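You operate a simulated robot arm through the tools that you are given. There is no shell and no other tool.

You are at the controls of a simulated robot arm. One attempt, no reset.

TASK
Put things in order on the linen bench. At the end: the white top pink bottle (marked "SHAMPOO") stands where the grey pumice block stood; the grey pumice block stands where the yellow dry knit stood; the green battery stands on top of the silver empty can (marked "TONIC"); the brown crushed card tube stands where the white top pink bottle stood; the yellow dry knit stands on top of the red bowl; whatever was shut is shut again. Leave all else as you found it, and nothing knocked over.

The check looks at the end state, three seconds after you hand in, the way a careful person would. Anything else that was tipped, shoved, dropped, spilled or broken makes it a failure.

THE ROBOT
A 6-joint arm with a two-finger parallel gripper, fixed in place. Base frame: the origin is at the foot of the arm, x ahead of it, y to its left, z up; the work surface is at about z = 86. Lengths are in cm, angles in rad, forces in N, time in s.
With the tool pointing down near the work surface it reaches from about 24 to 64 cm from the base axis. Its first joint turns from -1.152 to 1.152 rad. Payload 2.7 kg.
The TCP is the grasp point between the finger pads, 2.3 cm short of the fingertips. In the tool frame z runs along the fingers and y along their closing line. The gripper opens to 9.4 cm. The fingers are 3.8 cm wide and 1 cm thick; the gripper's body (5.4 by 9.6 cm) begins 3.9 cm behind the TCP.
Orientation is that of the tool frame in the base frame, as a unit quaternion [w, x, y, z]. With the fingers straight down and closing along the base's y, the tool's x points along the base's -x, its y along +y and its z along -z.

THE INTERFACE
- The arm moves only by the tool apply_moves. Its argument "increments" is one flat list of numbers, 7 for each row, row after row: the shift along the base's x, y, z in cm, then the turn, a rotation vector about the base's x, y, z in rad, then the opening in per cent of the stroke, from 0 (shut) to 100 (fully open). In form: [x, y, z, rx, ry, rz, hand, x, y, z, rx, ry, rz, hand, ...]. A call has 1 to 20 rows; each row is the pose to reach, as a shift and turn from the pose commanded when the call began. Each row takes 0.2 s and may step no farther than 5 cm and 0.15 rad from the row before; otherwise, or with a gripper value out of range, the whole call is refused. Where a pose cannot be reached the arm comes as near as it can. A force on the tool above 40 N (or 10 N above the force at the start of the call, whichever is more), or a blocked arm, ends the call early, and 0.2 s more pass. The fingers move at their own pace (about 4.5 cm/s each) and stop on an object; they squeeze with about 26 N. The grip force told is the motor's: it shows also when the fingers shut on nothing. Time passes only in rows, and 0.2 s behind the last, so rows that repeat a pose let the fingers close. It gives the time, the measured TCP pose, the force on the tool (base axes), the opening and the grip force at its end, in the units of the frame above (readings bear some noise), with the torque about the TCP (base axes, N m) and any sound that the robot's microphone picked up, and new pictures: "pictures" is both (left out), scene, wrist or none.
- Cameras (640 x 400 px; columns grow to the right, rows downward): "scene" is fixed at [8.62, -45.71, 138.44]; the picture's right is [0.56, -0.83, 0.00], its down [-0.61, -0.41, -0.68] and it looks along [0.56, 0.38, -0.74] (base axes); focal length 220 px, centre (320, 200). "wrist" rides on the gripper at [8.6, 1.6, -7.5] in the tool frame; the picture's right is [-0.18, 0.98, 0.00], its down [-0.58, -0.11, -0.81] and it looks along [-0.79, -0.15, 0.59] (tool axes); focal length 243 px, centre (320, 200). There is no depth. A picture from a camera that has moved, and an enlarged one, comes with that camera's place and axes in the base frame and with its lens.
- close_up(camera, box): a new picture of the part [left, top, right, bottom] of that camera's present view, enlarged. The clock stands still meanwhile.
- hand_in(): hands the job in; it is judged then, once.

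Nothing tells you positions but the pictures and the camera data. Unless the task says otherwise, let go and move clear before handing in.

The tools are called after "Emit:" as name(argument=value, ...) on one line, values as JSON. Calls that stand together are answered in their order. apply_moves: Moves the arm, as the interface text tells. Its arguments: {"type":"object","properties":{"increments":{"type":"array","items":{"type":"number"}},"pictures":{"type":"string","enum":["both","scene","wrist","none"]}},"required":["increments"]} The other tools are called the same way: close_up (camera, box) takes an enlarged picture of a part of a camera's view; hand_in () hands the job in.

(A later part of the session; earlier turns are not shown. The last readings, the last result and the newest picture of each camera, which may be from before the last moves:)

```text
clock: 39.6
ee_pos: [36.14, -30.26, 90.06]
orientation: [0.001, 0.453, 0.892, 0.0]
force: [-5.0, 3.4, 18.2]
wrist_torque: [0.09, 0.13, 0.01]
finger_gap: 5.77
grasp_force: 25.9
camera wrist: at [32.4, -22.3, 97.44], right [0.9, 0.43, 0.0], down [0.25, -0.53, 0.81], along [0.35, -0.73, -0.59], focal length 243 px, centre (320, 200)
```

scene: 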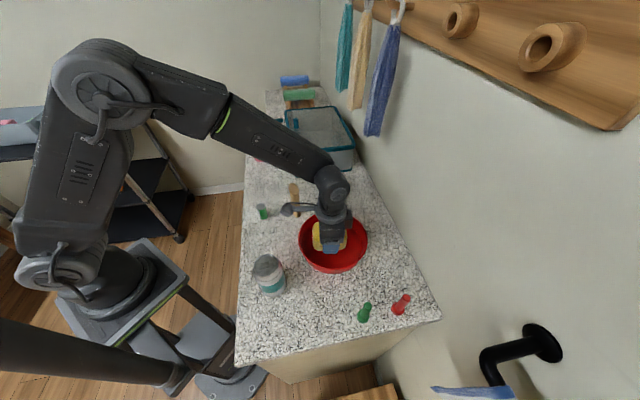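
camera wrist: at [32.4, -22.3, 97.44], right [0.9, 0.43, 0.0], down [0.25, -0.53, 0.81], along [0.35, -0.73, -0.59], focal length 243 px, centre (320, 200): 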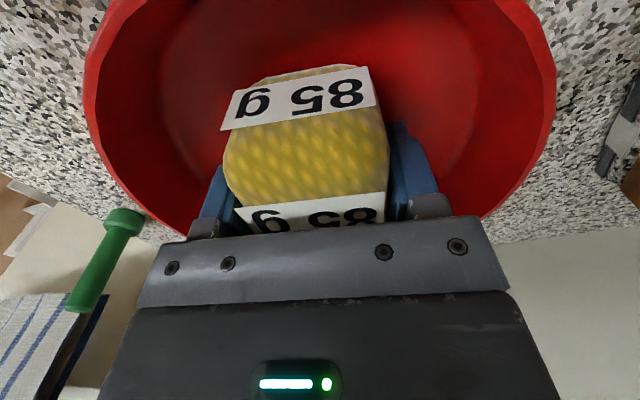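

Contact is firm. I'll ease off slightly, open gently and rise straight up.

Emit:
apply_moves(increments=[0, 0, 0.3, 0, 0, 0, 40, 0, 0, 0.3, 0, 0, 0, 65, 0, 0, 0.3, 0, 0, 0, 80, 0, 0, 0.3, 0, 0, 0, 80, 0, 0, 3, 0, 0, 0, 80, 0, 0, 7, 0, 0, 0, 80, 0, 0, 11, 0, 0, 0, 90, 0, 0, 15, 0, 0, 0, 100], pictures="both")

Emit:
close_up(camera="scene", box=[290, 200, 380, 280])

```text
clock: 41.4
ee_pos: [36.16, -30.22, 104.96]
orientation: [0.0, 0.453, 0.892, 0.0]
force: [0.5, 0.0, -0.3]
wrist_torque: [0.02, 0.02, -0.01]
finger_gap: 9.37
grasp_force: 0.1
camera wrist: at [32.4, -22.28, 112.48], right [0.9, 0.43, 0.0], down [0.26, -0.53, 0.81], along [0.35, -0.73, -0.59], focal length 243 px, centre (320, 200)
```

scene: 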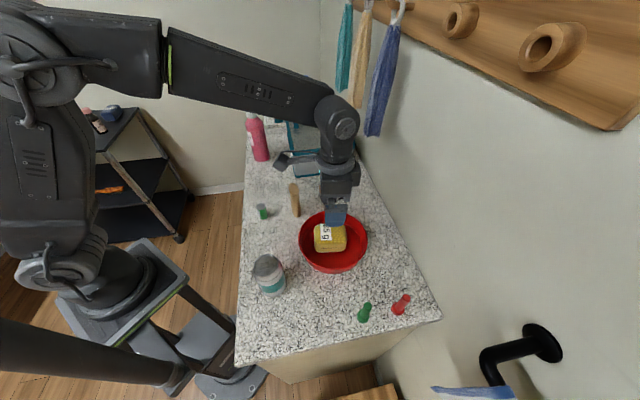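
wrist: 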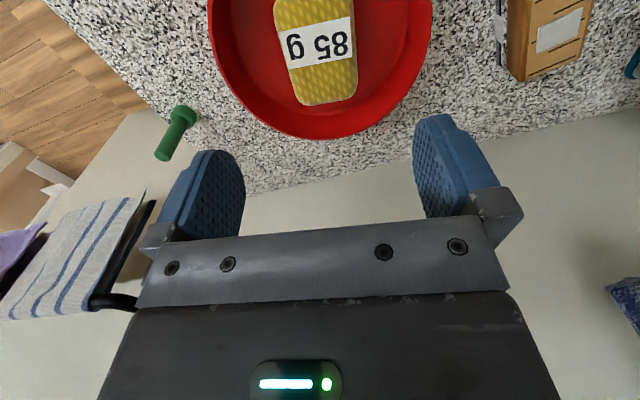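

```text
5.00 times, centred on (335, 240) of scene
camera zoom: at [8.61, -45.7, 138.44], right [0.56, -0.83, 0.0], down [-0.61, -0.41, -0.68], along [0.56, 0.38, -0.74], focal length 1099 px, centre (245, 0)
```

zoom: 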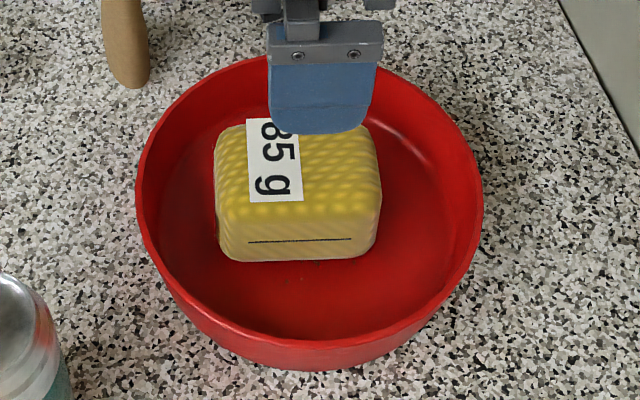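

The knit sits well inside the bowl. Next is the battery, so I'll move over it at a safe height.

Emit:
apply_moves(increments=[-0.6, 4.5, 0.5, 0, 0, 0, 100, -1.2, 9, 0.5, 0, 0, 0, 100, -1.8, 13.5, 0.5, 0, 0, 0, 100, -2.5, 18, 0.5, 0, 0, 0, 100, -3.2, 21.3, -1, 0, 0, 0, 100, -3.2, 21.3, -5, 0, 0, 0, 100], pictures="both")

Emit:
close_up(camera="wrist", box=[220, 0, 420, 160])

```text
clock: 42.8
ee_pos: [32.97, -8.97, 99.76]
orientation: [0.002, 0.452, 0.892, 0.0]
force: [0.3, -0.8, -0.3]
wrist_torque: [-0.02, -0.05, 0.01]
finger_gap: 9.4
grasp_force: 0.1
camera wrist: at [29.17, -0.97, 107.25], right [0.9, 0.43, 0.0], down [0.25, -0.53, 0.81], along [0.35, -0.73, -0.59], focal length 243 px, centre (320, 200)
```

scene: 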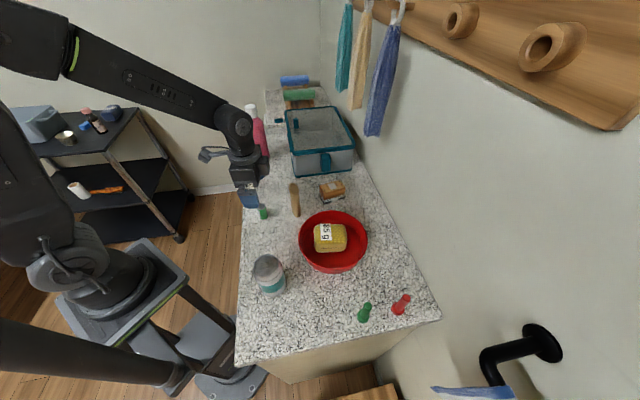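
wrist: 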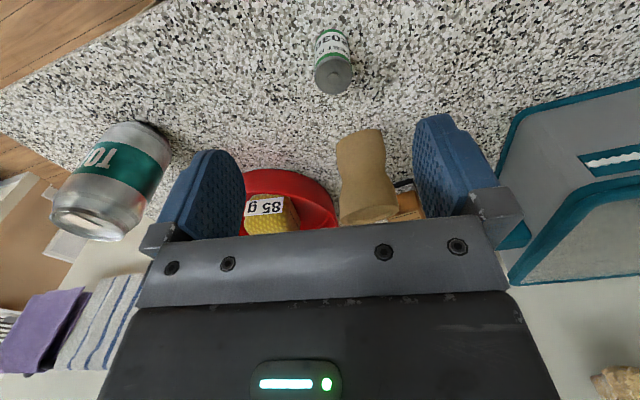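

```text
2.50 times, centred on (320, 80) of wrist
camera zoom: at [29.17, -0.97, 107.25], right [0.9, 0.43, 0.0], down [0.25, -0.53, 0.81], along [0.35, -0.73, -0.59], focal length 606 px, centre (320, 500)
```

zoom: 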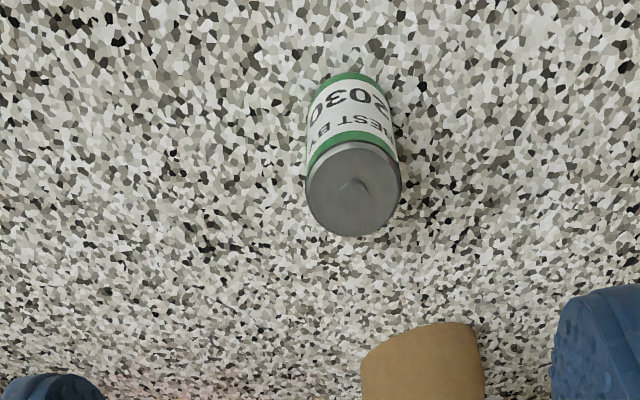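

The battery is at about (33.4, -7.9), 2.5 cm wide and 5.4 cm tall. I'll correct the offset and come down partway to verify.

Emit:
apply_moves(increments=[0.45, 1.1, -2, 0, 0, 0, 70, 0.45, 1.1, -5, 0, 0, 0, 60], pictures="wrist")

```text
clock: 43.4
ee_pos: [33.38, -7.88, 94.76]
orientation: [0.001, 0.452, 0.892, 0.0]
force: [0.2, -0.5, 0.3]
wrist_torque: [0.01, 0.01, 0.0]
finger_gap: 5.63
grasp_force: 0.0
camera wrist: at [29.62, 0.05, 102.24], right [0.9, 0.43, 0.0], down [0.25, -0.53, 0.81], along [0.35, -0.73, -0.59], focal length 243 px, centre (320, 200)
```

wrist: 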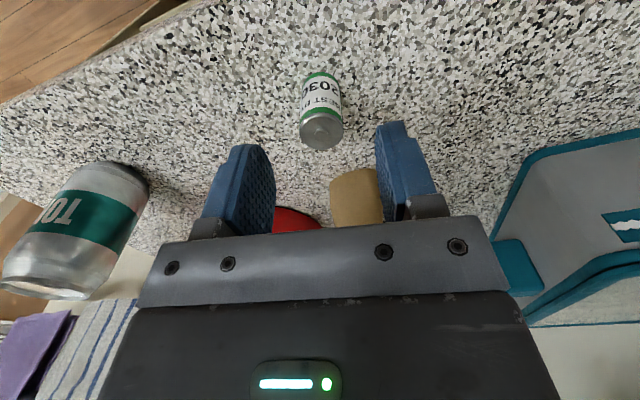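

Alignment is good. I'll go down and grip the battery.

Emit:
apply_moves(increments=[0, 0, -2.5, 0, 0, 0, 60, 0, 0, -5.1, 0, 0, 0, 60, 0, 0, -5.1, 0, 0, 0, 10, 0, 0, -5.1, 0, 0, 0, 10, 0, 0, -5.1, 0, 0, 0, 10, 0, 0, -5.1, 0, 0, 0, 10], pictures="wrist")

```text
clock: 44.8
ee_pos: [33.3, -7.74, 89.72]
orientation: [0.001, 0.453, 0.892, 0.0]
force: [0.5, -0.2, 0.2]
wrist_torque: [-0.06, -0.02, -0.02]
finger_gap: 2.51
grasp_force: 26.1
camera wrist: at [29.61, 0.06, 97.23], right [0.9, 0.43, 0.0], down [0.26, -0.53, 0.81], along [0.35, -0.73, -0.59], focal length 243 px, centre (320, 200)
```

wrist: 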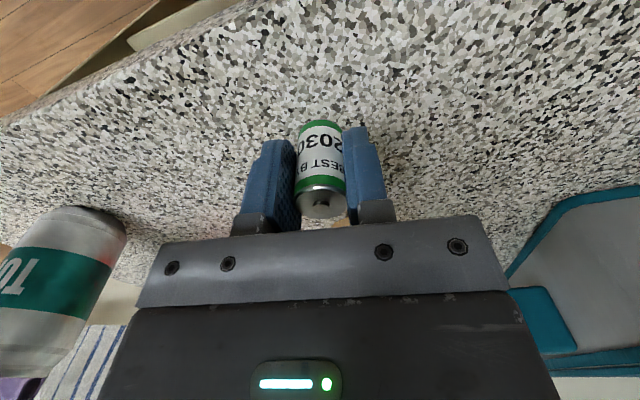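

The battery is held. I'll lift it high and carry it over to the can to measure the can's top.

Emit:
apply_moves(increments=[0, 0, 4.5, 0, 0, 0, 10, 0, 0, 9, 0, 0, 0, 10, 0, 0, 13.5, 0, 0, 0, 10, 0, 0, 18, 0, 0, 0, 10, -2.9, -3.6, 19, 0, 0, 0, 10, -5.8, -7.2, 19, 0, 0, 0, 10, -8.7, -10.8, 19, 0, 0, 0, 10], pictures="both")

Emit:
close_up(camera="wrist", box=[180, 0, 420, 180])

```text
clock: 46.4
ee_pos: [24.63, -18.69, 108.86]
orientation: [0.0, 0.453, 0.892, 0.0]
force: [-0.7, -0.8, -0.8]
wrist_torque: [-0.03, -0.03, -0.01]
finger_gap: 2.53
grasp_force: 26.1
camera wrist: at [20.91, -10.89, 116.25], right [0.9, 0.43, 0.0], down [0.26, -0.53, 0.81], along [0.35, -0.73, -0.59], focal length 243 px, centre (320, 200)
```

scene: 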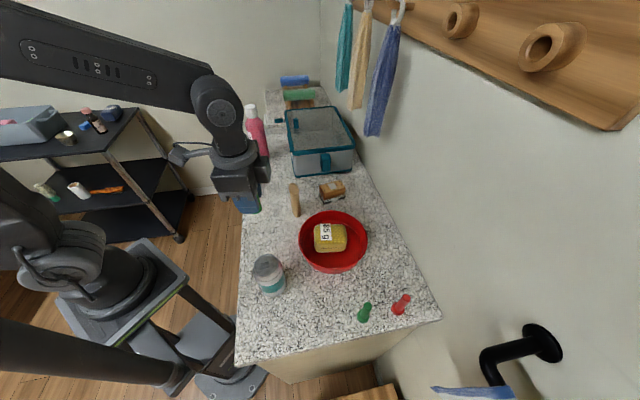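
wrist: 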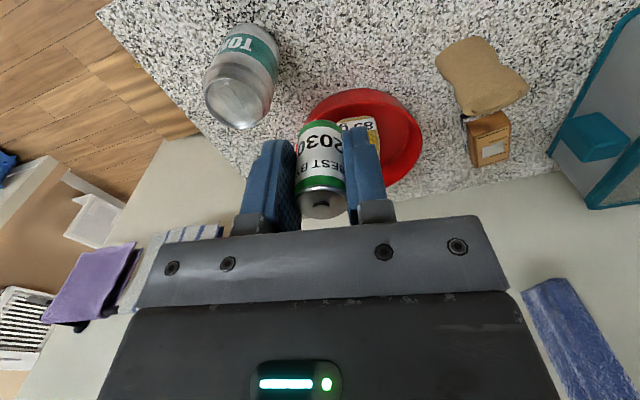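

```text
2.22 times, centred on (300, 90) of wrist
camera zoom: at [20.91, -10.89, 116.25], right [0.9, 0.43, 0.0], down [0.26, -0.53, 0.81], along [0.35, -0.73, -0.59], focal length 539 px, centre (364, 444)
```

zoom: 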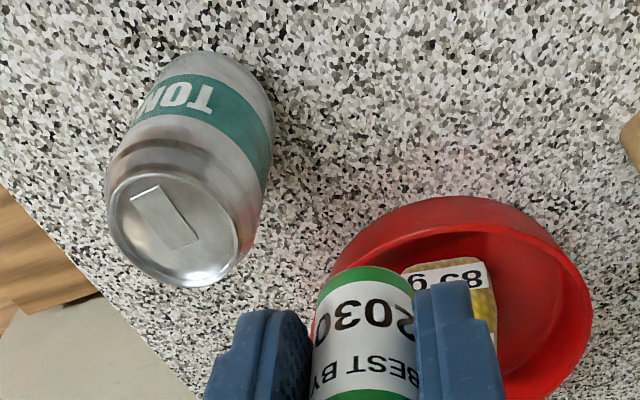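

The can's axis is near (19.4, -24.3) with its top at about z = 97.5, and there is a pull tab on top. I'll move the battery over it and look again.

Emit:
apply_moves(increments=[-2.6, -2.8, 0, 0, 0, 0, 10, -5.2, -5.5, 0, 0, 0, 0, 10, -5.2, -5.5, -2, 0, 0, 0, 10], pictures="both")

Emit:
close_up(camera="wrist", box=[220, 0, 420, 150])

Emit:
close_up(camera="scene", box=[230, 200, 320, 300])

```text
clock: 47.2
ee_pos: [19.46, -24.26, 106.83]
orientation: [0.001, 0.453, 0.892, 0.0]
force: [-0.2, 0.0, -1.2]
wrist_torque: [0.01, 0.04, -0.01]
finger_gap: 2.51
grasp_force: 26.1
camera wrist: at [15.66, -16.32, 114.18], right [0.9, 0.43, 0.0], down [0.25, -0.53, 0.81], along [0.35, -0.73, -0.59], focal length 243 px, centre (320, 200)
```

scene: 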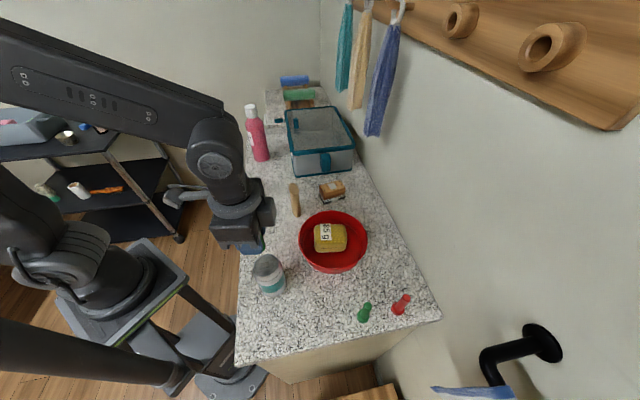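
wrist: 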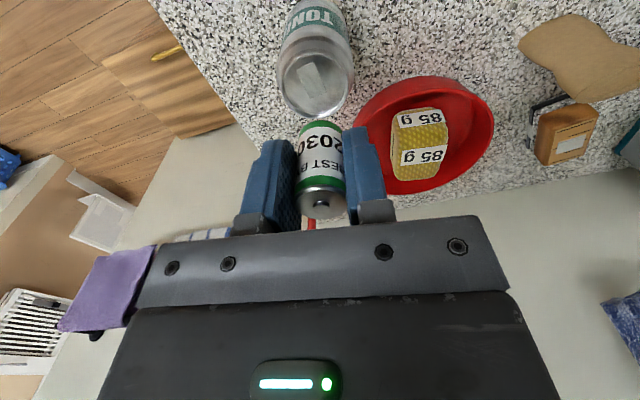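

```text
2.67 times, centred on (320, 75) of wrist
camera zoom: at [15.66, -16.32, 114.18], right [0.9, 0.43, 0.0], down [0.25, -0.53, 0.81], along [0.35, -0.73, -0.59], focal length 647 px, centre (320, 533)
```

zoom: 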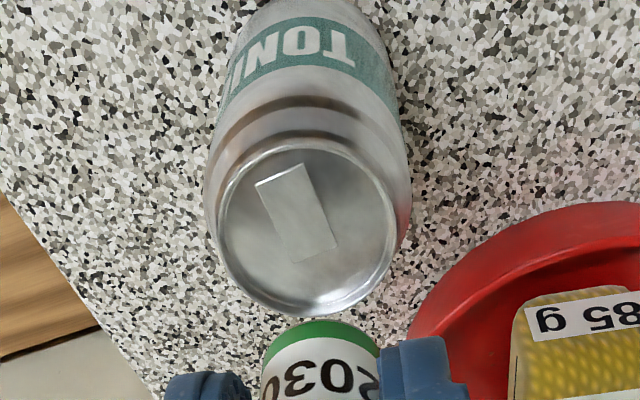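

```text
4.00 times, centred on (275, 250) of scene
camera zoom: at [8.61, -45.71, 138.44], right [0.56, -0.83, 0.0], down [-0.61, -0.41, -0.68], along [0.56, 0.38, -0.74], focal length 879 px, centre (500, 0)
```

zoom: 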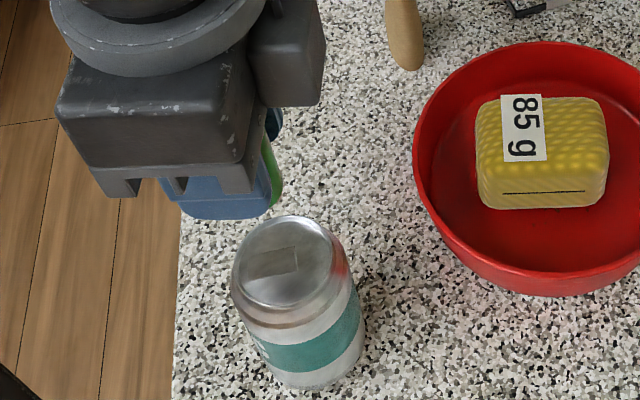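

The can's top centre is about (19.5, -24.9). I'll shift and come lower, still about 2 cm above, to refine the alignment.

Emit:
apply_moves(increments=[0.02, -0.6, -1.7, 0, 0, 0, 10, 0.02, -0.6, -3.5, 0, 0, 0, 10], pictures="both")

Emit:
close_up(camera="wrist", box=[220, 0, 420, 150])

Emit:
close_up(camera="scene", box=[240, 225, 304, 300])

```text
clock: 47.8
ee_pos: [19.44, -24.84, 103.19]
orientation: [0.001, 0.452, 0.892, -0.001]
force: [0.3, -0.7, -1.4]
wrist_torque: [-0.02, 0.01, 0.0]
finger_gap: 2.51
grasp_force: 26.0
camera wrist: at [15.68, -16.89, 110.69], right [0.9, 0.43, 0.0], down [0.25, -0.53, 0.81], along [0.35, -0.73, -0.59], focal length 243 px, centre (320, 200)
```

scene: 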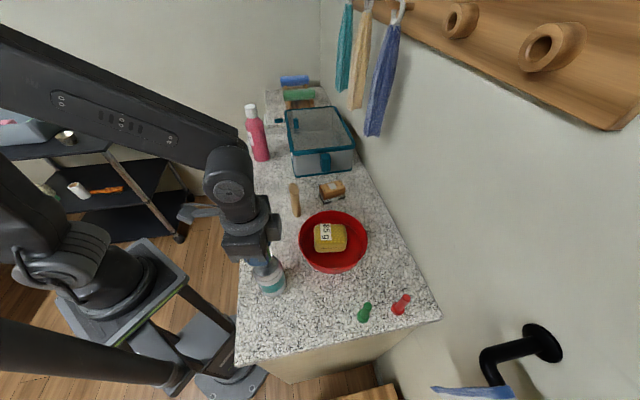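
wrist: 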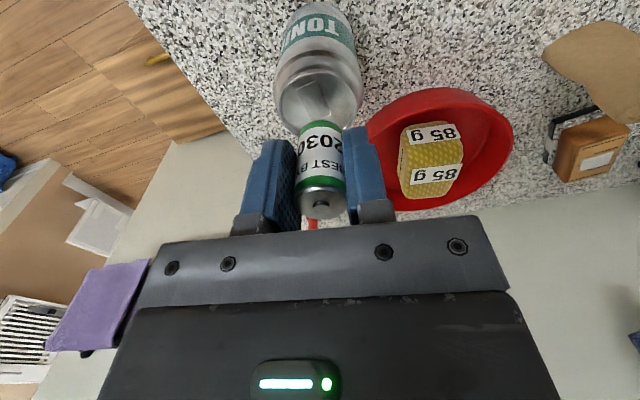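

```text
2.67 times, centred on (320, 75) of wrist
camera zoom: at [15.68, -16.89, 110.69], right [0.9, 0.43, 0.0], down [0.25, -0.53, 0.81], along [0.35, -0.73, -0.59], focal length 647 px, centre (320, 533)
```

zoom: 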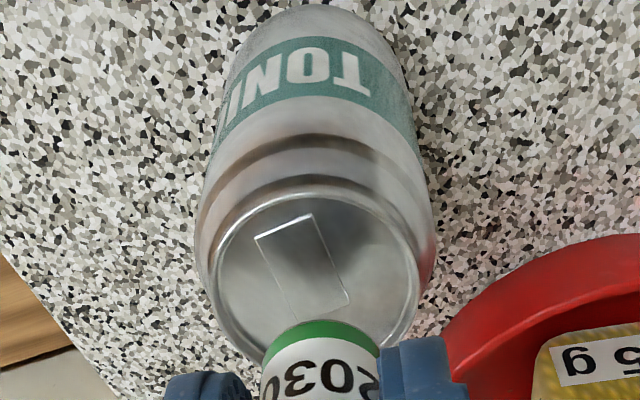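

```text
5.33 times, centred on (272, 262) of scene
camera zoom: at [8.62, -45.71, 138.44], right [0.56, -0.83, 0.0], down [-0.61, -0.41, -0.68], along [0.56, 0.38, -0.74], focal length 1172 px, centre (576, -133)
```

zoom: 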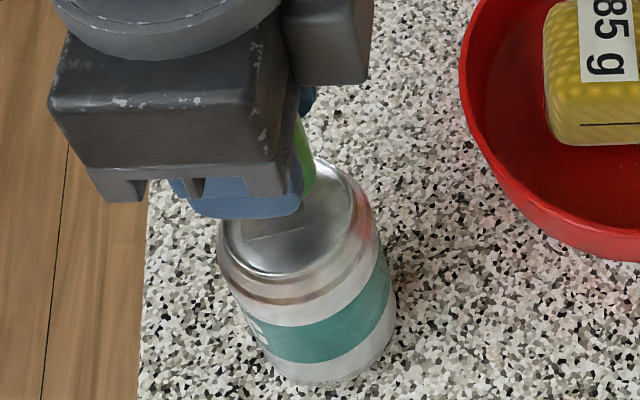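

Alignment is within a millimetre or so. I'll lower the battery in small steps until it touches the can's top.

Emit:
apply_moves(increments=[0, 0, -0.7, 0, 0, 0, 10, 0, 0, -1.3, 0, 0, 0, 10], pictures="none")

Emit:
apply_moves(increments=[0, 0, -0.2, 0, 0, 0, 10, 0, 0, -0.3, 0, 0, 0, 10], pictures="wrist")

```text
clock: 48.4
ee_pos: [19.48, -24.8, 101.96]
orientation: [0.001, 0.453, 0.892, 0.0]
force: [-0.3, -0.1, -0.5]
wrist_torque: [0.01, 0.02, -0.04]
finger_gap: 2.53
grasp_force: 25.9
```

```text
clock: 49.0
ee_pos: [19.39, -24.64, 101.67]
orientation: [0.001, 0.453, 0.892, 0.001]
force: [0.7, -0.6, -0.5]
wrist_torque: [-0.01, -0.02, -0.02]
finger_gap: 2.49
grasp_force: 26.3
camera wrist: at [15.73, -16.84, 109.1], right [0.9, 0.43, 0.0], down [0.26, -0.53, 0.81], along [0.35, -0.73, -0.59], focal length 243 px, centre (320, 200)
```

wrist: 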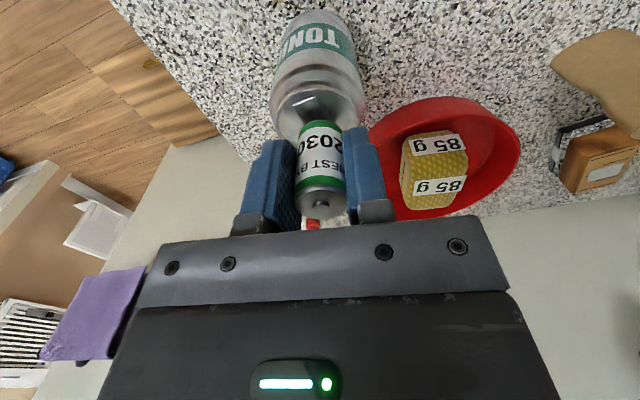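

Emit:
apply_moves(increments=[0, 0, -0.2, 0, 0, 0, 10, 0, 0, -0.2, 0, 0, 0, 10], pictures="none")

Emit:
apply_moves(increments=[0, 0, -0.2, 0, 0, 0, 10, 0, 0, -0.2, 0, 0, 0, 10], pictures="none")

```text
clock: 49.6
ee_pos: [19.44, -24.79, 101.43]
orientation: [0.0, 0.452, 0.892, 0.0]
force: [-0.8, 0.0, -0.7]
wrist_torque: [0.03, -0.01, 0.0]
finger_gap: 2.48
grasp_force: 25.9
```

```text
clock: 50.2
ee_pos: [19.38, -24.78, 101.29]
orientation: [0.0, 0.452, 0.892, 0.0]
force: [0.5, 0.1, -0.6]
wrist_torque: [0.01, 0.0, 0.02]
finger_gap: 2.49
grasp_force: 26.0
```

Emit:
apply_moves(increments=[0, 0, -0.2, 0, 0, 0, 10, 0, 0, -0.2, 0, 0, 0, 10], pictures="none")

Emit:
apply_moves(increments=[0, 0, -0.15, 0, 0, 0, 10, 0, 0, -0.15, 0, 0, 0, 10], pictures="wrist")

Emit:
close_up(camera="wrist", box=[220, 0, 420, 150])

Emit:
close_up(camera="scene", box=[240, 225, 304, 300])

```text
clock: 50.8
ee_pos: [19.53, -24.69, 101.02]
orientation: [0.0, 0.453, 0.892, 0.0]
force: [0.2, -0.1, -1.0]
wrist_torque: [-0.01, 0.0, 0.01]
finger_gap: 2.52
grasp_force: 26.7
```

```text
clock: 51.4
ee_pos: [19.49, -24.66, 100.93]
orientation: [0.001, 0.453, 0.892, -0.001]
force: [0.1, 0.2, 1.8]
wrist_torque: [-0.02, -0.02, 0.0]
finger_gap: 2.49
grasp_force: 25.8
camera wrist: at [15.75, -16.81, 108.39], right [0.9, 0.43, 0.0], down [0.25, -0.53, 0.81], along [0.35, -0.73, -0.59], focal length 243 px, centre (320, 200)
```

wrist: 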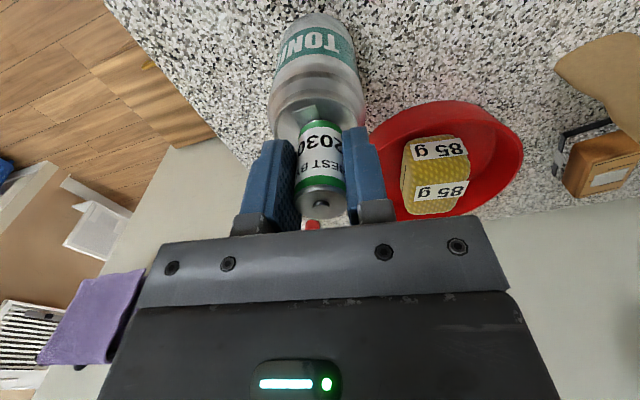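

```text
2.67 times, centred on (320, 75) of wrist
camera zoom: at [15.75, -16.81, 108.39], right [0.9, 0.43, 0.0], down [0.25, -0.53, 0.81], along [0.35, -0.73, -0.59], focal length 647 px, centre (320, 533)
```

zoom: 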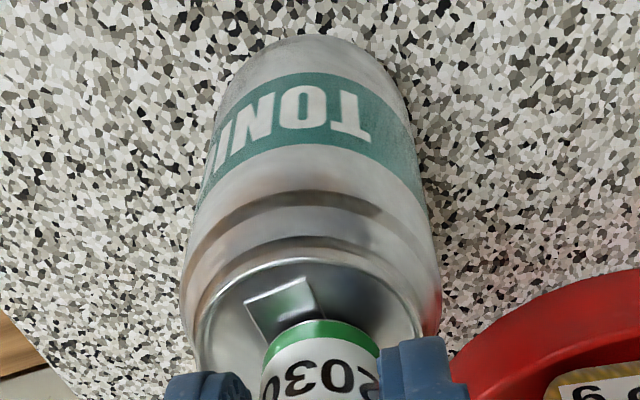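

```text
5.33 times, centred on (272, 262) of scene
camera zoom: at [8.61, -45.7, 138.44], right [0.56, -0.83, 0.0], down [-0.61, -0.41, -0.68], along [0.56, 0.38, -0.74], focal length 1172 px, centre (576, -133)
```

zoom: 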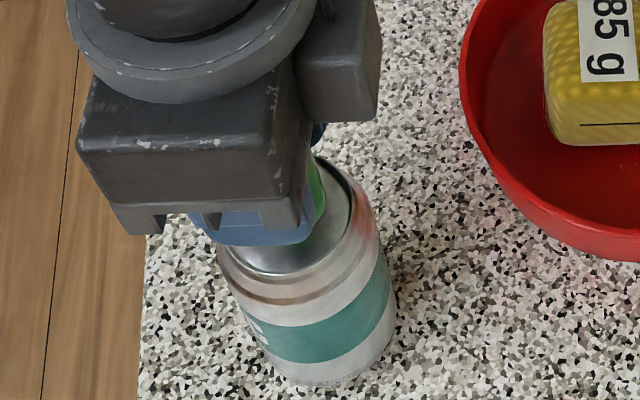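

Light contact is detected with the battery about 0.4 cm off the can's centre. I'll raise a touch, nudge it toward the centre and set it down again.

Emit:
apply_moves(increments=[0, 0, 0.4, 0, 0, 0, 10, -0.16, -0.22, 0.4, 0, 0, 0, 10, -0.16, -0.22, 0.1, 0, 0, 0, 10, -0.16, -0.22, -0.05, 0, 0, 0, 10], pictures="none")

```text
clock: 52.4
ee_pos: [19.37, -24.78, 100.81]
orientation: [0.001, 0.453, 0.892, -0.001]
force: [-0.4, 0.0, 4.3]
wrist_torque: [0.0, -0.01, -0.03]
finger_gap: 2.51
grasp_force: 25.9
```

Emit:
apply_moves(increments=[0, 0, 0.08, 0, 0, 0, 10, 0, 0, 0.08, 0, 0, 0, 32, 0, 0, 0.08, 0, 0, 0, 45, 0, 0, 0.08, 0, 0, 0, 55], pictures="both")

Emit:
close_up(camera="scene", box=[240, 225, 304, 300])

Emit:
close_up(camera="wrist", box=[220, 0, 420, 240])

```text
clock: 53.4
ee_pos: [19.5, -24.82, 100.93]
orientation: [0.001, 0.453, 0.892, 0.0]
force: [-0.3, 0.1, 0.6]
wrist_torque: [0.0, -0.01, -0.01]
finger_gap: 5.18
grasp_force: 0.0
camera wrist: at [15.61, -17.02, 108.4], right [0.9, 0.43, 0.0], down [0.26, -0.53, 0.81], along [0.35, -0.73, -0.59], focal length 243 px, centre (320, 200)
```

scene: 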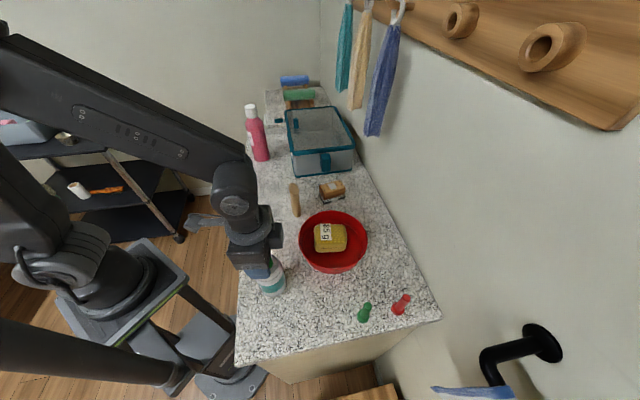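
wrist: 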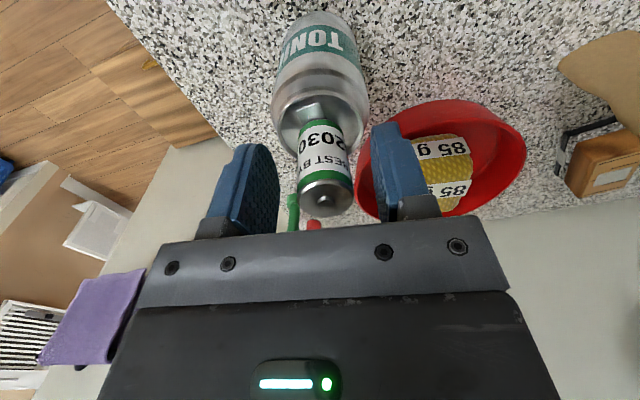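

```text
5.33 times, centred on (272, 262) of scene
camera zoom: at [8.62, -45.71, 138.44], right [0.56, -0.83, 0.0], down [-0.61, -0.41, -0.68], along [0.56, 0.38, -0.74], focal length 1172 px, centre (576, -133)
```

zoom: 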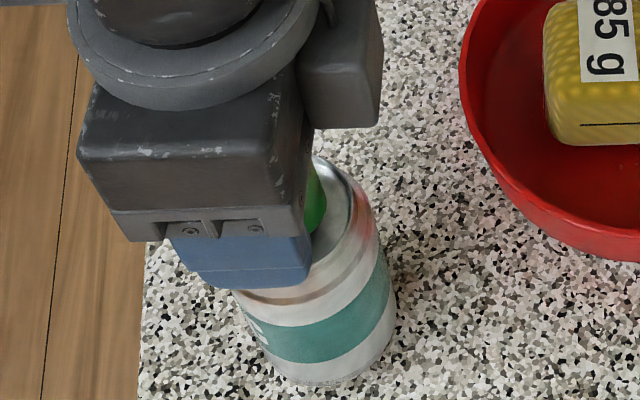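

```text
1.67 times, centred on (320, 120) of wrist
camera zoom: at [15.61, -17.02, 108.4], right [0.9, 0.43, 0.0], down [0.26, -0.53, 0.81], along [0.35, -0.73, -0.59], focal length 404 px, centre (320, 333)
```

zoom: 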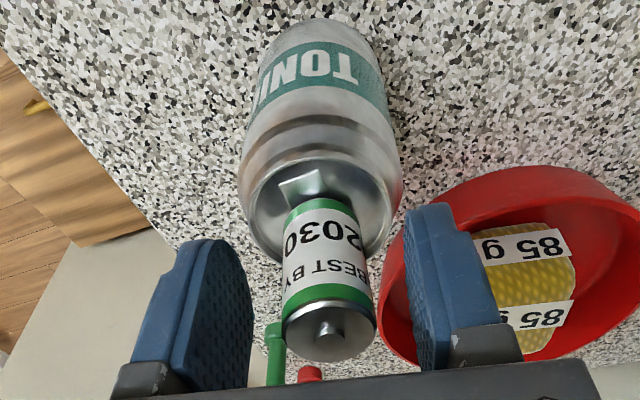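

The battery has been released and stands on the can. I'll rise straight up and check it from both cameras.

Emit:
apply_moves(increments=[0, 0, 1.5, 0, 0, 0, 60, 0, 0, 4, 0, 0, 0, 60, 0, 0, 8, 0, 0, 0, 70, 0, 0, 12, 0, 0, 0, 100], pictures="both")

Emit:
close_up(camera="wrist", box=[240, 0, 400, 100])

Emit:
close_up(camera="scene", box=[240, 225, 304, 300])

```text
clock: 54.4
ee_pos: [19.27, -24.94, 112.91]
orientation: [0.0, 0.452, 0.892, 0.001]
force: [1.2, -0.1, -0.5]
wrist_torque: [-0.04, -0.01, -0.01]
finger_gap: 9.42
grasp_force: 0.0
camera wrist: at [15.57, -17.06, 120.47], right [0.9, 0.43, 0.0], down [0.26, -0.53, 0.81], along [0.35, -0.73, -0.59], focal length 243 px, centre (320, 200)
```

scene: 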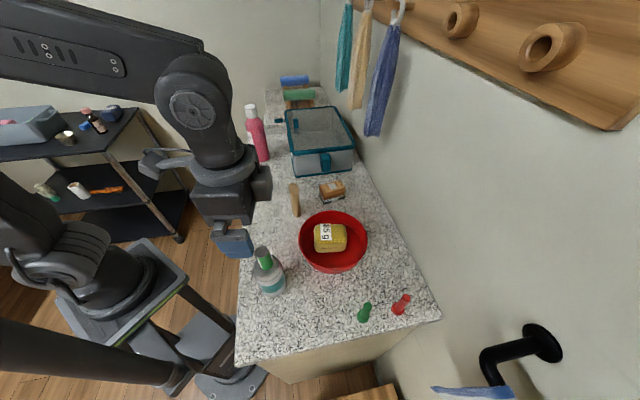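
wrist: 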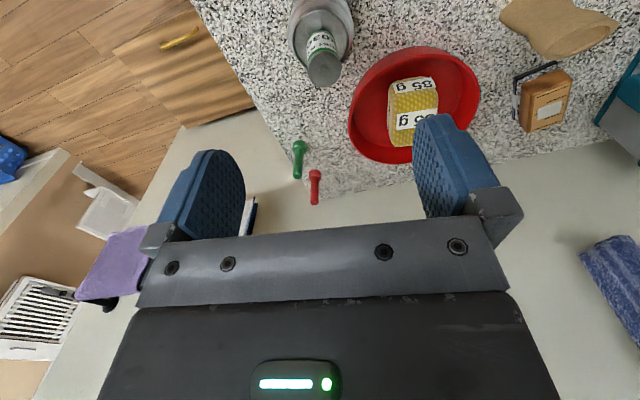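

```text
4.00 times, centred on (320, 50) of wrist
camera zoom: at [15.57, -17.06, 120.47], right [0.9, 0.43, 0.0], down [0.26, -0.53, 0.81], along [0.35, -0.73, -0.59], focal length 970 px, centre (320, 800)
```

zoom: 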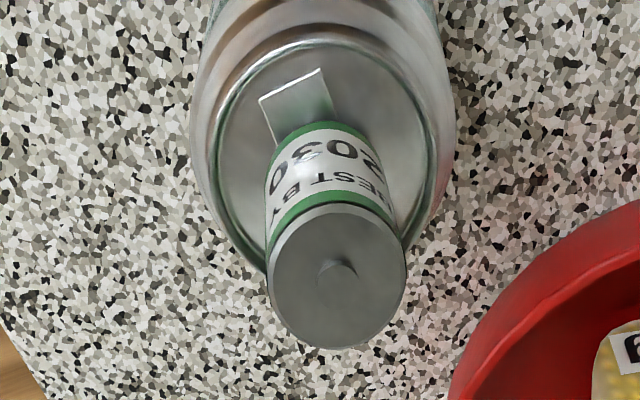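

```text
5.33 times, centred on (272, 262) of scene
camera zoom: at [8.61, -45.7, 138.44], right [0.56, -0.83, 0.0], down [-0.61, -0.41, -0.68], along [0.56, 0.38, -0.74], focal length 1172 px, centre (576, -133)
```

zoom: 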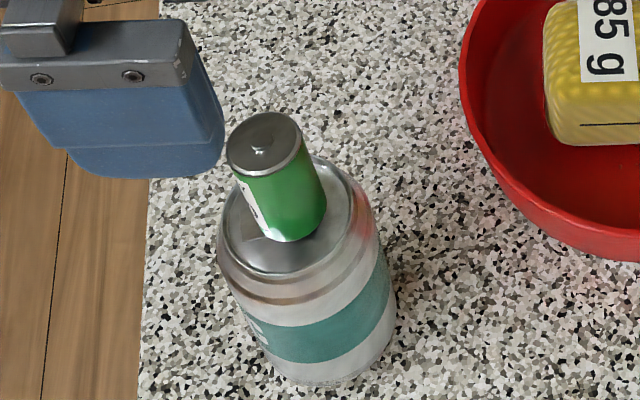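

The battery stands neatly on the can. Before deciding about the pumice I want to look into the one bench strip I haven't seen, the gap between the case and the wall.

Emit:
apply_moves(increments=[2.3, -1.6, 1, 0, 0, 0.14, 60, 4.6, -3.2, 1, 0, 0, 0.28, 30, 6.9, -4.8, 0, 0, 0, 0.42, 0, 9.2, -6.4, -1, 0, 0, 0.56, 0, 11.5, -8, -2, 0, 0, 0.7, 0, 13.8, -9.6, -3, 0, 0, 0.84, 0, 16.1, -11.2, -4, 0, 0, 0.98, 0, 18.4, -12.8, -5, 0, 0, 1.12, 0, 20.7, -14.4, -6, 0, 0, 1.26, 0, 22.7, -16, -7, 0, 0, 1.38, 0], pictures="wrist")

Emit:
apply_moves(increments=[0, 0, -0.5, 0.029, -0.113, 0, 0, 0, 0, -1, 0.058, -0.226, 0, 0, 0, 0, -1.5, 0.086, -0.339, 0, 0], pictures="both")

```text
clock: 56.6
ee_pos: [42.09, -40.92, 105.87]
orientation: [0.0, -0.22, 0.975, 0.0]
force: [0.7, -0.7, -0.7]
wrist_torque: [0.01, -0.02, -0.03]
finger_gap: 0.0
grasp_force: 26.1
camera wrist: at [33.61, -43.21, 113.35], right [-0.26, 0.97, 0.0], down [0.57, 0.15, 0.81], along [0.78, 0.21, -0.59], focal length 243 px, centre (320, 200)
```

wrist: 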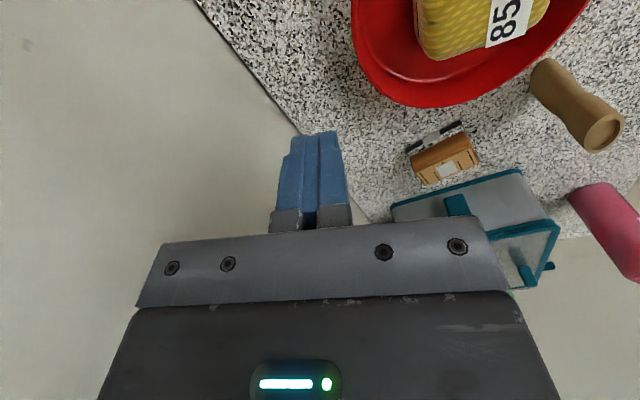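

```text
clock: 57.4
ee_pos: [42.08, -41.03, 104.39]
orientation: [0.174, -0.216, 0.961, 0.005]
force: [0.1, 0.5, 0.0]
wrist_torque: [-0.02, 0.02, -0.01]
finger_gap: 0.0
grasp_force: 26.4
camera wrist: at [31.66, -43.66, 108.35], right [-0.25, 0.97, 0.0], down [0.27, 0.07, 0.96], along [0.93, 0.24, -0.28], focal length 243 px, centre (320, 200)
```

scene: 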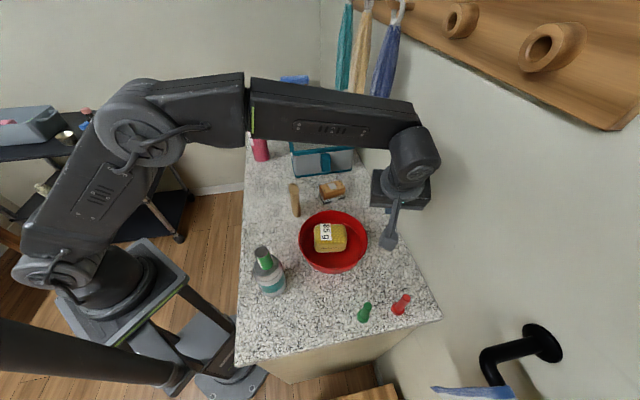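
wrist: 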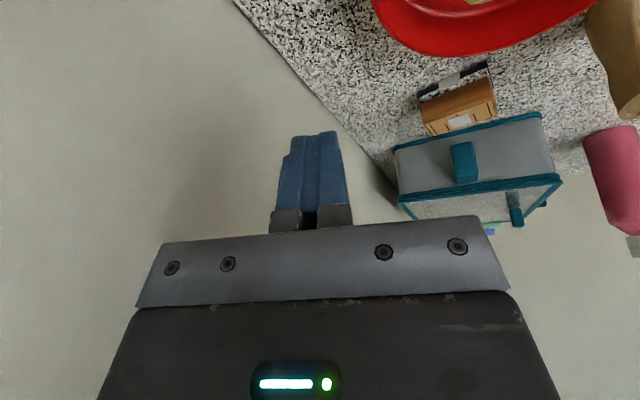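

Emit:
close_up(camera="wrist", box=[350, 110, 470, 230])

Emit:
close_up(camera="wrist", box=[400, 50, 580, 230])

Emit:
close_up(camera="wrist", box=[410, 50, 510, 150])

```text
3.33 times, centred on (410, 170) of wrist
camera zoom: at [31.66, -43.66, 108.35], right [-0.25, 0.97, 0.0], down [0.27, 0.07, 0.96], along [0.93, 0.24, -0.28], focal length 809 px, centre (20, 300)
```

zoom: 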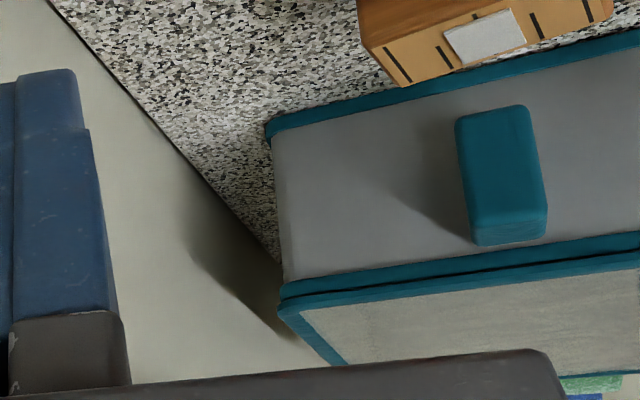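

```text
2.22 times, centred on (490, 140) of wrist
camera zoom: at [31.66, -43.66, 108.35], right [-0.25, 0.97, 0.0], down [0.27, 0.07, 0.96], along [0.93, 0.24, -0.28], focal length 539 px, centre (-58, 333)
```

zoom: 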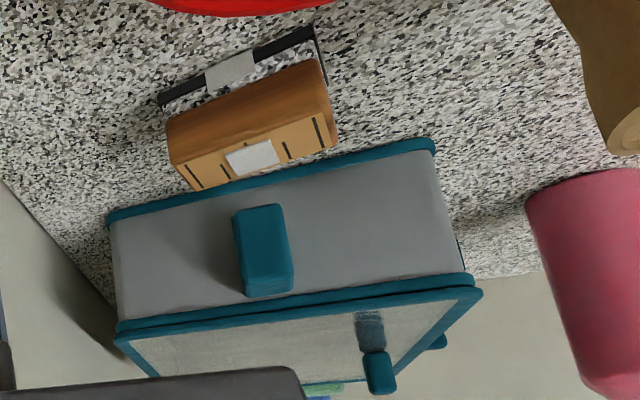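

```text
4.00 times, centred on (460, 100) of wrist
camera zoom: at [31.66, -43.66, 108.35], right [-0.25, 0.97, 0.0], down [0.27, 0.07, 0.96], along [0.93, 0.24, -0.28], focal length 970 px, centre (-240, 600)
```

zoom: 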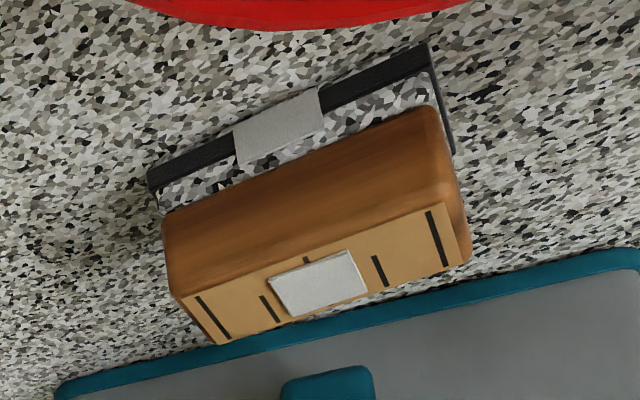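

The gap behind the case is empty too. The only unaccounted object on the open, reachable bench is this layered block, and its spot is the only one where the tall bottle could stand, so by elimination I take it to be the pumice block. I'll level the hand and return above it.

Emit:
apply_moves(increments=[0, 0.5, 1, -0.029, 0.113, 0, 30, 0, 1, 2, -0.058, 0.226, 0, 60, 0, 1.5, 3, -0.086, 0.339, 0, 80], pictures="none")

Emit:
apply_moves(increments=[1.4, 2.6, 0, 0, 0, -0.14, 90, 2.8, 5.2, 0, 0, 0, -0.28, 90, 4.2, 7.8, -0.5, 0, 0, -0.42, 90, 5.6, 10.4, -1, 0, 0, -0.56, 90, 7, 13, -1.5, 0, 0, -0.7, 90, 8.4, 15.6, -2, 0, 0, -0.84, 90, 9.6, 18.4, -3, 0, 0, -0.98, 90, 9.6, 18.5, -5, 0, 0, -1.03, 90], pictures="both")

```text
clock: 58.2
ee_pos: [42.02, -39.53, 107.42]
orientation: [-0.002, -0.219, 0.976, 0.0]
force: [-0.3, 0.2, 0.0]
wrist_torque: [-0.01, 0.0, 0.02]
finger_gap: 6.66
grasp_force: 0.0
```

```text
clock: 60.0
ee_pos: [51.68, -20.96, 102.47]
orientation: [0.001, 0.291, 0.957, 0.0]
force: [0.4, -0.9, -0.7]
wrist_torque: [-0.03, -0.04, -0.02]
finger_gap: 8.47
grasp_force: 0.0
camera wrist: at [45.44, -14.82, 109.92], right [0.7, 0.71, 0.0], down [0.42, -0.41, 0.81], along [0.58, -0.56, -0.59], focal length 243 px, centre (320, 200)
```

scene: 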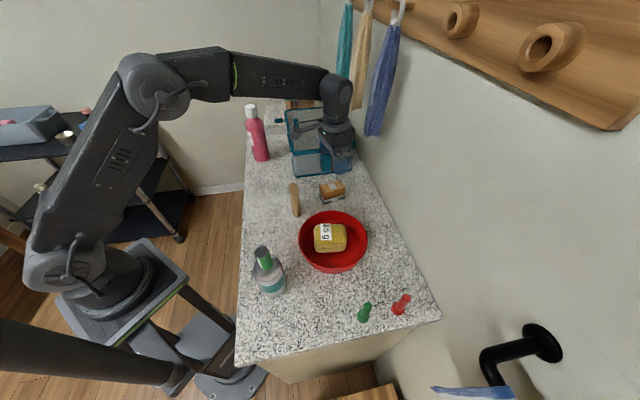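
wrist: 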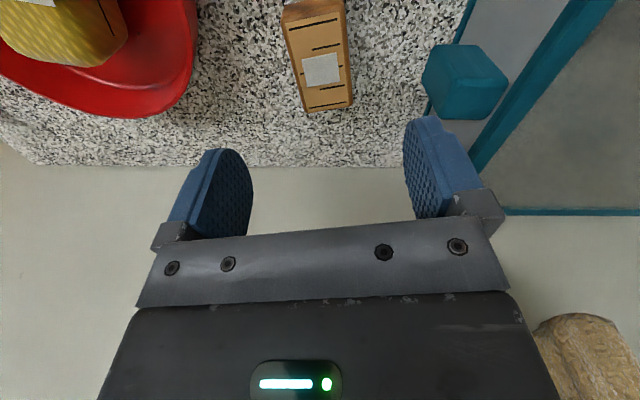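

I'm aligned over the block. I'll go down, grip it and lift.

Emit:
apply_moves(increments=[0, 0, -4, 0, 0, 0, 80, 0, 0, -8, 0, 0, 0, 75, 0, 0, -11, 0, 0, 0, 75, 0, 0, -11, 0, 0, 0, 30, 0, 0, -11, 0, 0, 0, 30, 0, 0, -11, 0, 0, 0, 30, 0, 0, -11, 0, 0, 0, 30], pictures="none")

Emit:
apply_moves(increments=[0, 0, 3, 0, 0, 0, 30, 0, 0, 8, 0, 0, 0, 30, 0, 0, 12.5, 0, 0, 0, 30], pictures="wrist")

```text
clock: 61.6
ee_pos: [51.59, -20.92, 91.34]
orientation: [-0.001, 0.291, 0.957, 0.0]
force: [0.2, 0.0, -0.1]
wrist_torque: [0.01, -0.02, -0.02]
finger_gap: 4.36
grasp_force: 25.7
```

```text
clock: 62.4
ee_pos: [51.48, -20.89, 103.81]
orientation: [0.001, 0.289, 0.957, 0.0]
force: [-0.2, 0.0, -0.3]
wrist_torque: [0.0, 0.02, 0.05]
finger_gap: 4.34
grasp_force: 25.8
camera wrist: at [45.31, -14.71, 111.25], right [0.7, 0.72, 0.0], down [0.42, -0.41, 0.81], along [0.58, -0.56, -0.59], focal length 243 px, centre (320, 200)
```

wrist: 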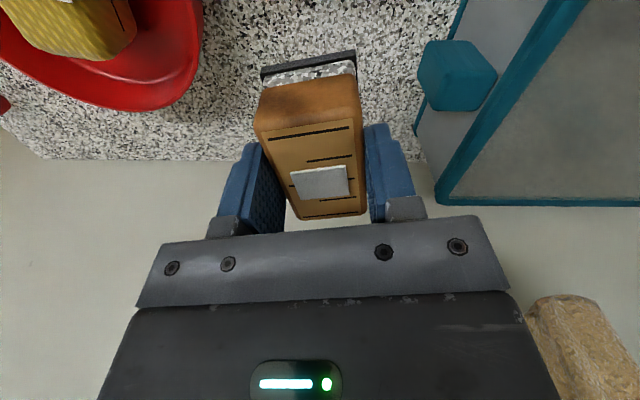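

I have the block. I'll carry it to where the knit stood, around (45.0, 0.3).

Emit:
apply_moves(increments=[-1.5, 4.5, 0, 0, 0, 0, 30, -3, 9, 0, 0, 0, 0, 30, -4.5, 13.5, 0, 0, 0, 0, 30, -6, 18, 0, 0, 0, 0, 30, -6.7, 21.2, 0, 0, 0, 0, 30, -6.7, 21.2, -4, 0, 0, 0, 30], pictures="both")

```text
clock: 63.8
ee_pos: [45.0, 0.23, 99.95]
orientation: [0.0, 0.291, 0.957, 0.001]
force: [0.6, -0.1, -0.2]
wrist_torque: [0.01, 0.0, -0.02]
finger_gap: 4.37
grasp_force: 26.1
camera wrist: at [38.68, 6.39, 107.32], right [0.7, 0.71, 0.0], down [0.42, -0.41, 0.81], along [0.58, -0.56, -0.59], focal length 243 px, centre (320, 200)
```

scene: 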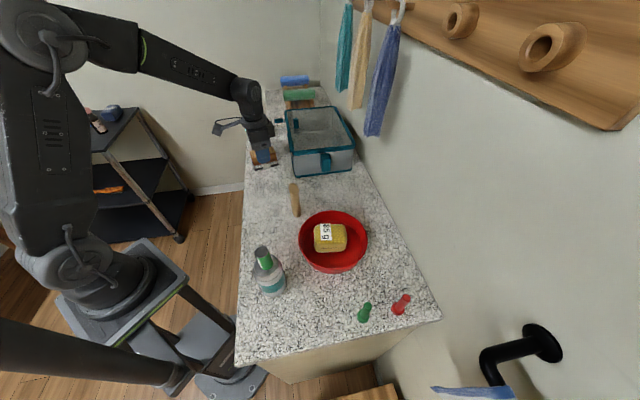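
wrist: 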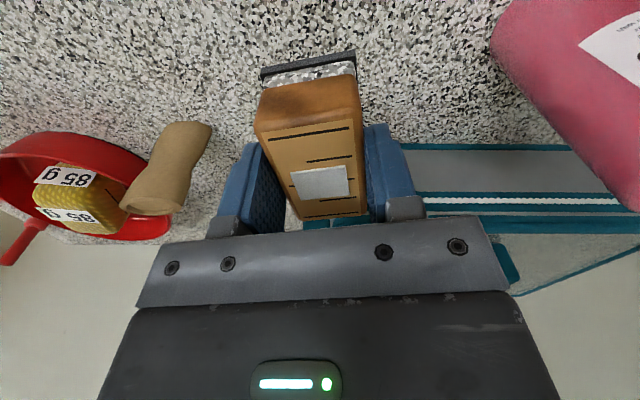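

I'll lower the block onto the knit's old spot and release it gently.

Emit:
apply_moves(increments=[0, 0.1, -4, 0, 0, 0, 30, 0, 0.1, -7, 0, 0, 0, 30, 0, 0.1, -8.2, 0, 0, 0, 30, 0, 0.1, -8.45, 0, 0, 0, 30], pictures="none")

Emit:
apply_moves(increments=[0, 0, -0.15, 0, 0, 0, 30, 0, 0, -0.25, 0, 0, 0, 30], pictures="wrist")

```text
clock: 64.8
ee_pos: [44.98, 0.39, 91.5]
orientation: [0.001, 0.29, 0.957, 0.0]
force: [-0.8, -0.1, -1.1]
wrist_torque: [0.03, -0.01, 0.01]
finger_gap: 4.38
grasp_force: 26.0
```

```text
clock: 65.4
ee_pos: [44.98, 0.44, 91.34]
orientation: [0.002, 0.29, 0.957, 0.001]
force: [-4.1, 0.7, 14.0]
wrist_torque: [0.02, 0.43, -0.01]
finger_gap: 4.35
grasp_force: 26.1
camera wrist: at [38.68, 6.48, 98.81], right [0.7, 0.72, 0.0], down [0.42, -0.41, 0.81], along [0.58, -0.56, -0.59], focal length 243 px, centre (320, 200)
```

wrist: 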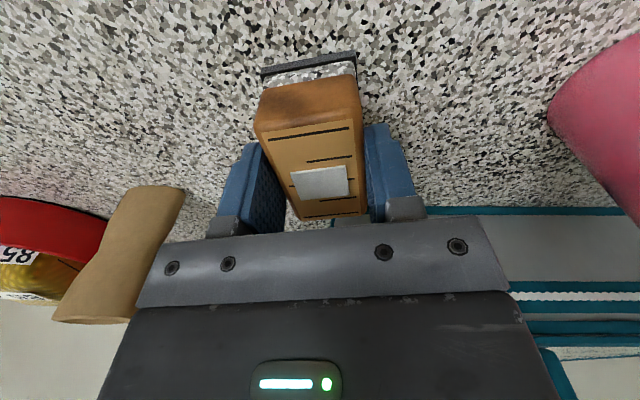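

Emit:
apply_moves(increments=[0, 0, 0.15, 0, 0, 0, 30, 0, 0, 0.15, 0, 0, 0, 60, 0, 0, 0.15, 0, 0, 0, 75, 0, 0, 0.15, 0, 0, 0, 75, 0, 0, 3, 0, 0, 0, 75, 0, 0, 7, 0, 0, 0, 80, 0, 0, 11, 0, 0, 0, 90, 0, 0, 15, 0, 0, 0, 100], pictures="both")

Emit:
close_up(camera="scene", box=[230, 130, 330, 210])

```text
clock: 67.2
ee_pos: [45.01, 0.4, 106.29]
orientation: [0.001, 0.29, 0.957, 0.0]
force: [-0.1, 0.2, -0.2]
wrist_torque: [0.0, 0.03, -0.01]
finger_gap: 9.41
grasp_force: 0.1
camera wrist: at [38.76, 6.53, 113.83], right [0.7, 0.72, 0.0], down [0.42, -0.41, 0.81], along [0.58, -0.56, -0.59], focal length 243 px, centre (320, 200)
```

scene: 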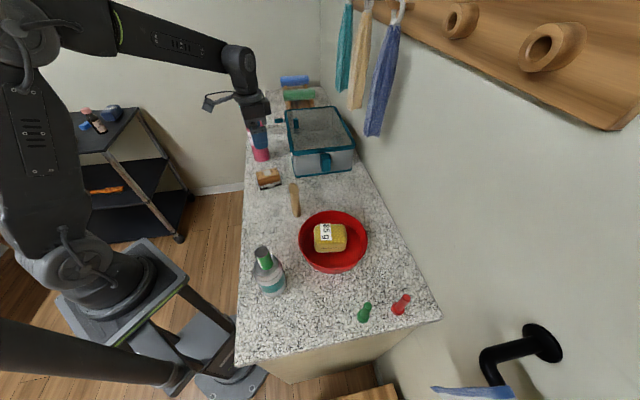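
wrist: 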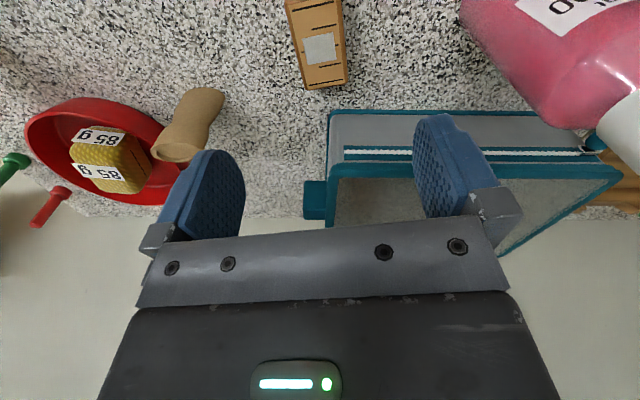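

```text
5.00 times, centred on (280, 170) of scene
camera zoom: at [8.61, -45.71, 138.44], right [0.56, -0.83, 0.0], down [-0.61, -0.41, -0.68], along [0.56, 0.38, -0.74], focal length 1099 px, centre (520, 350)
```

zoom: 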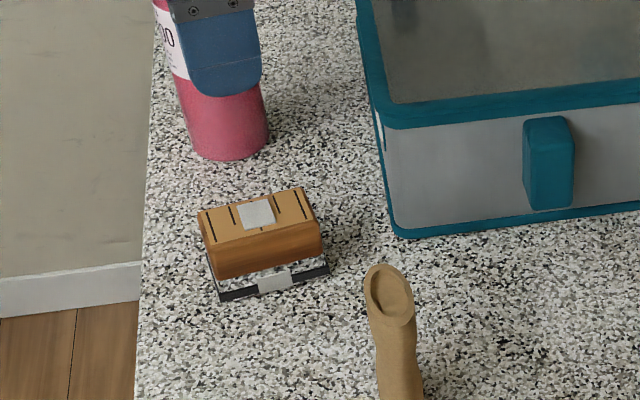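

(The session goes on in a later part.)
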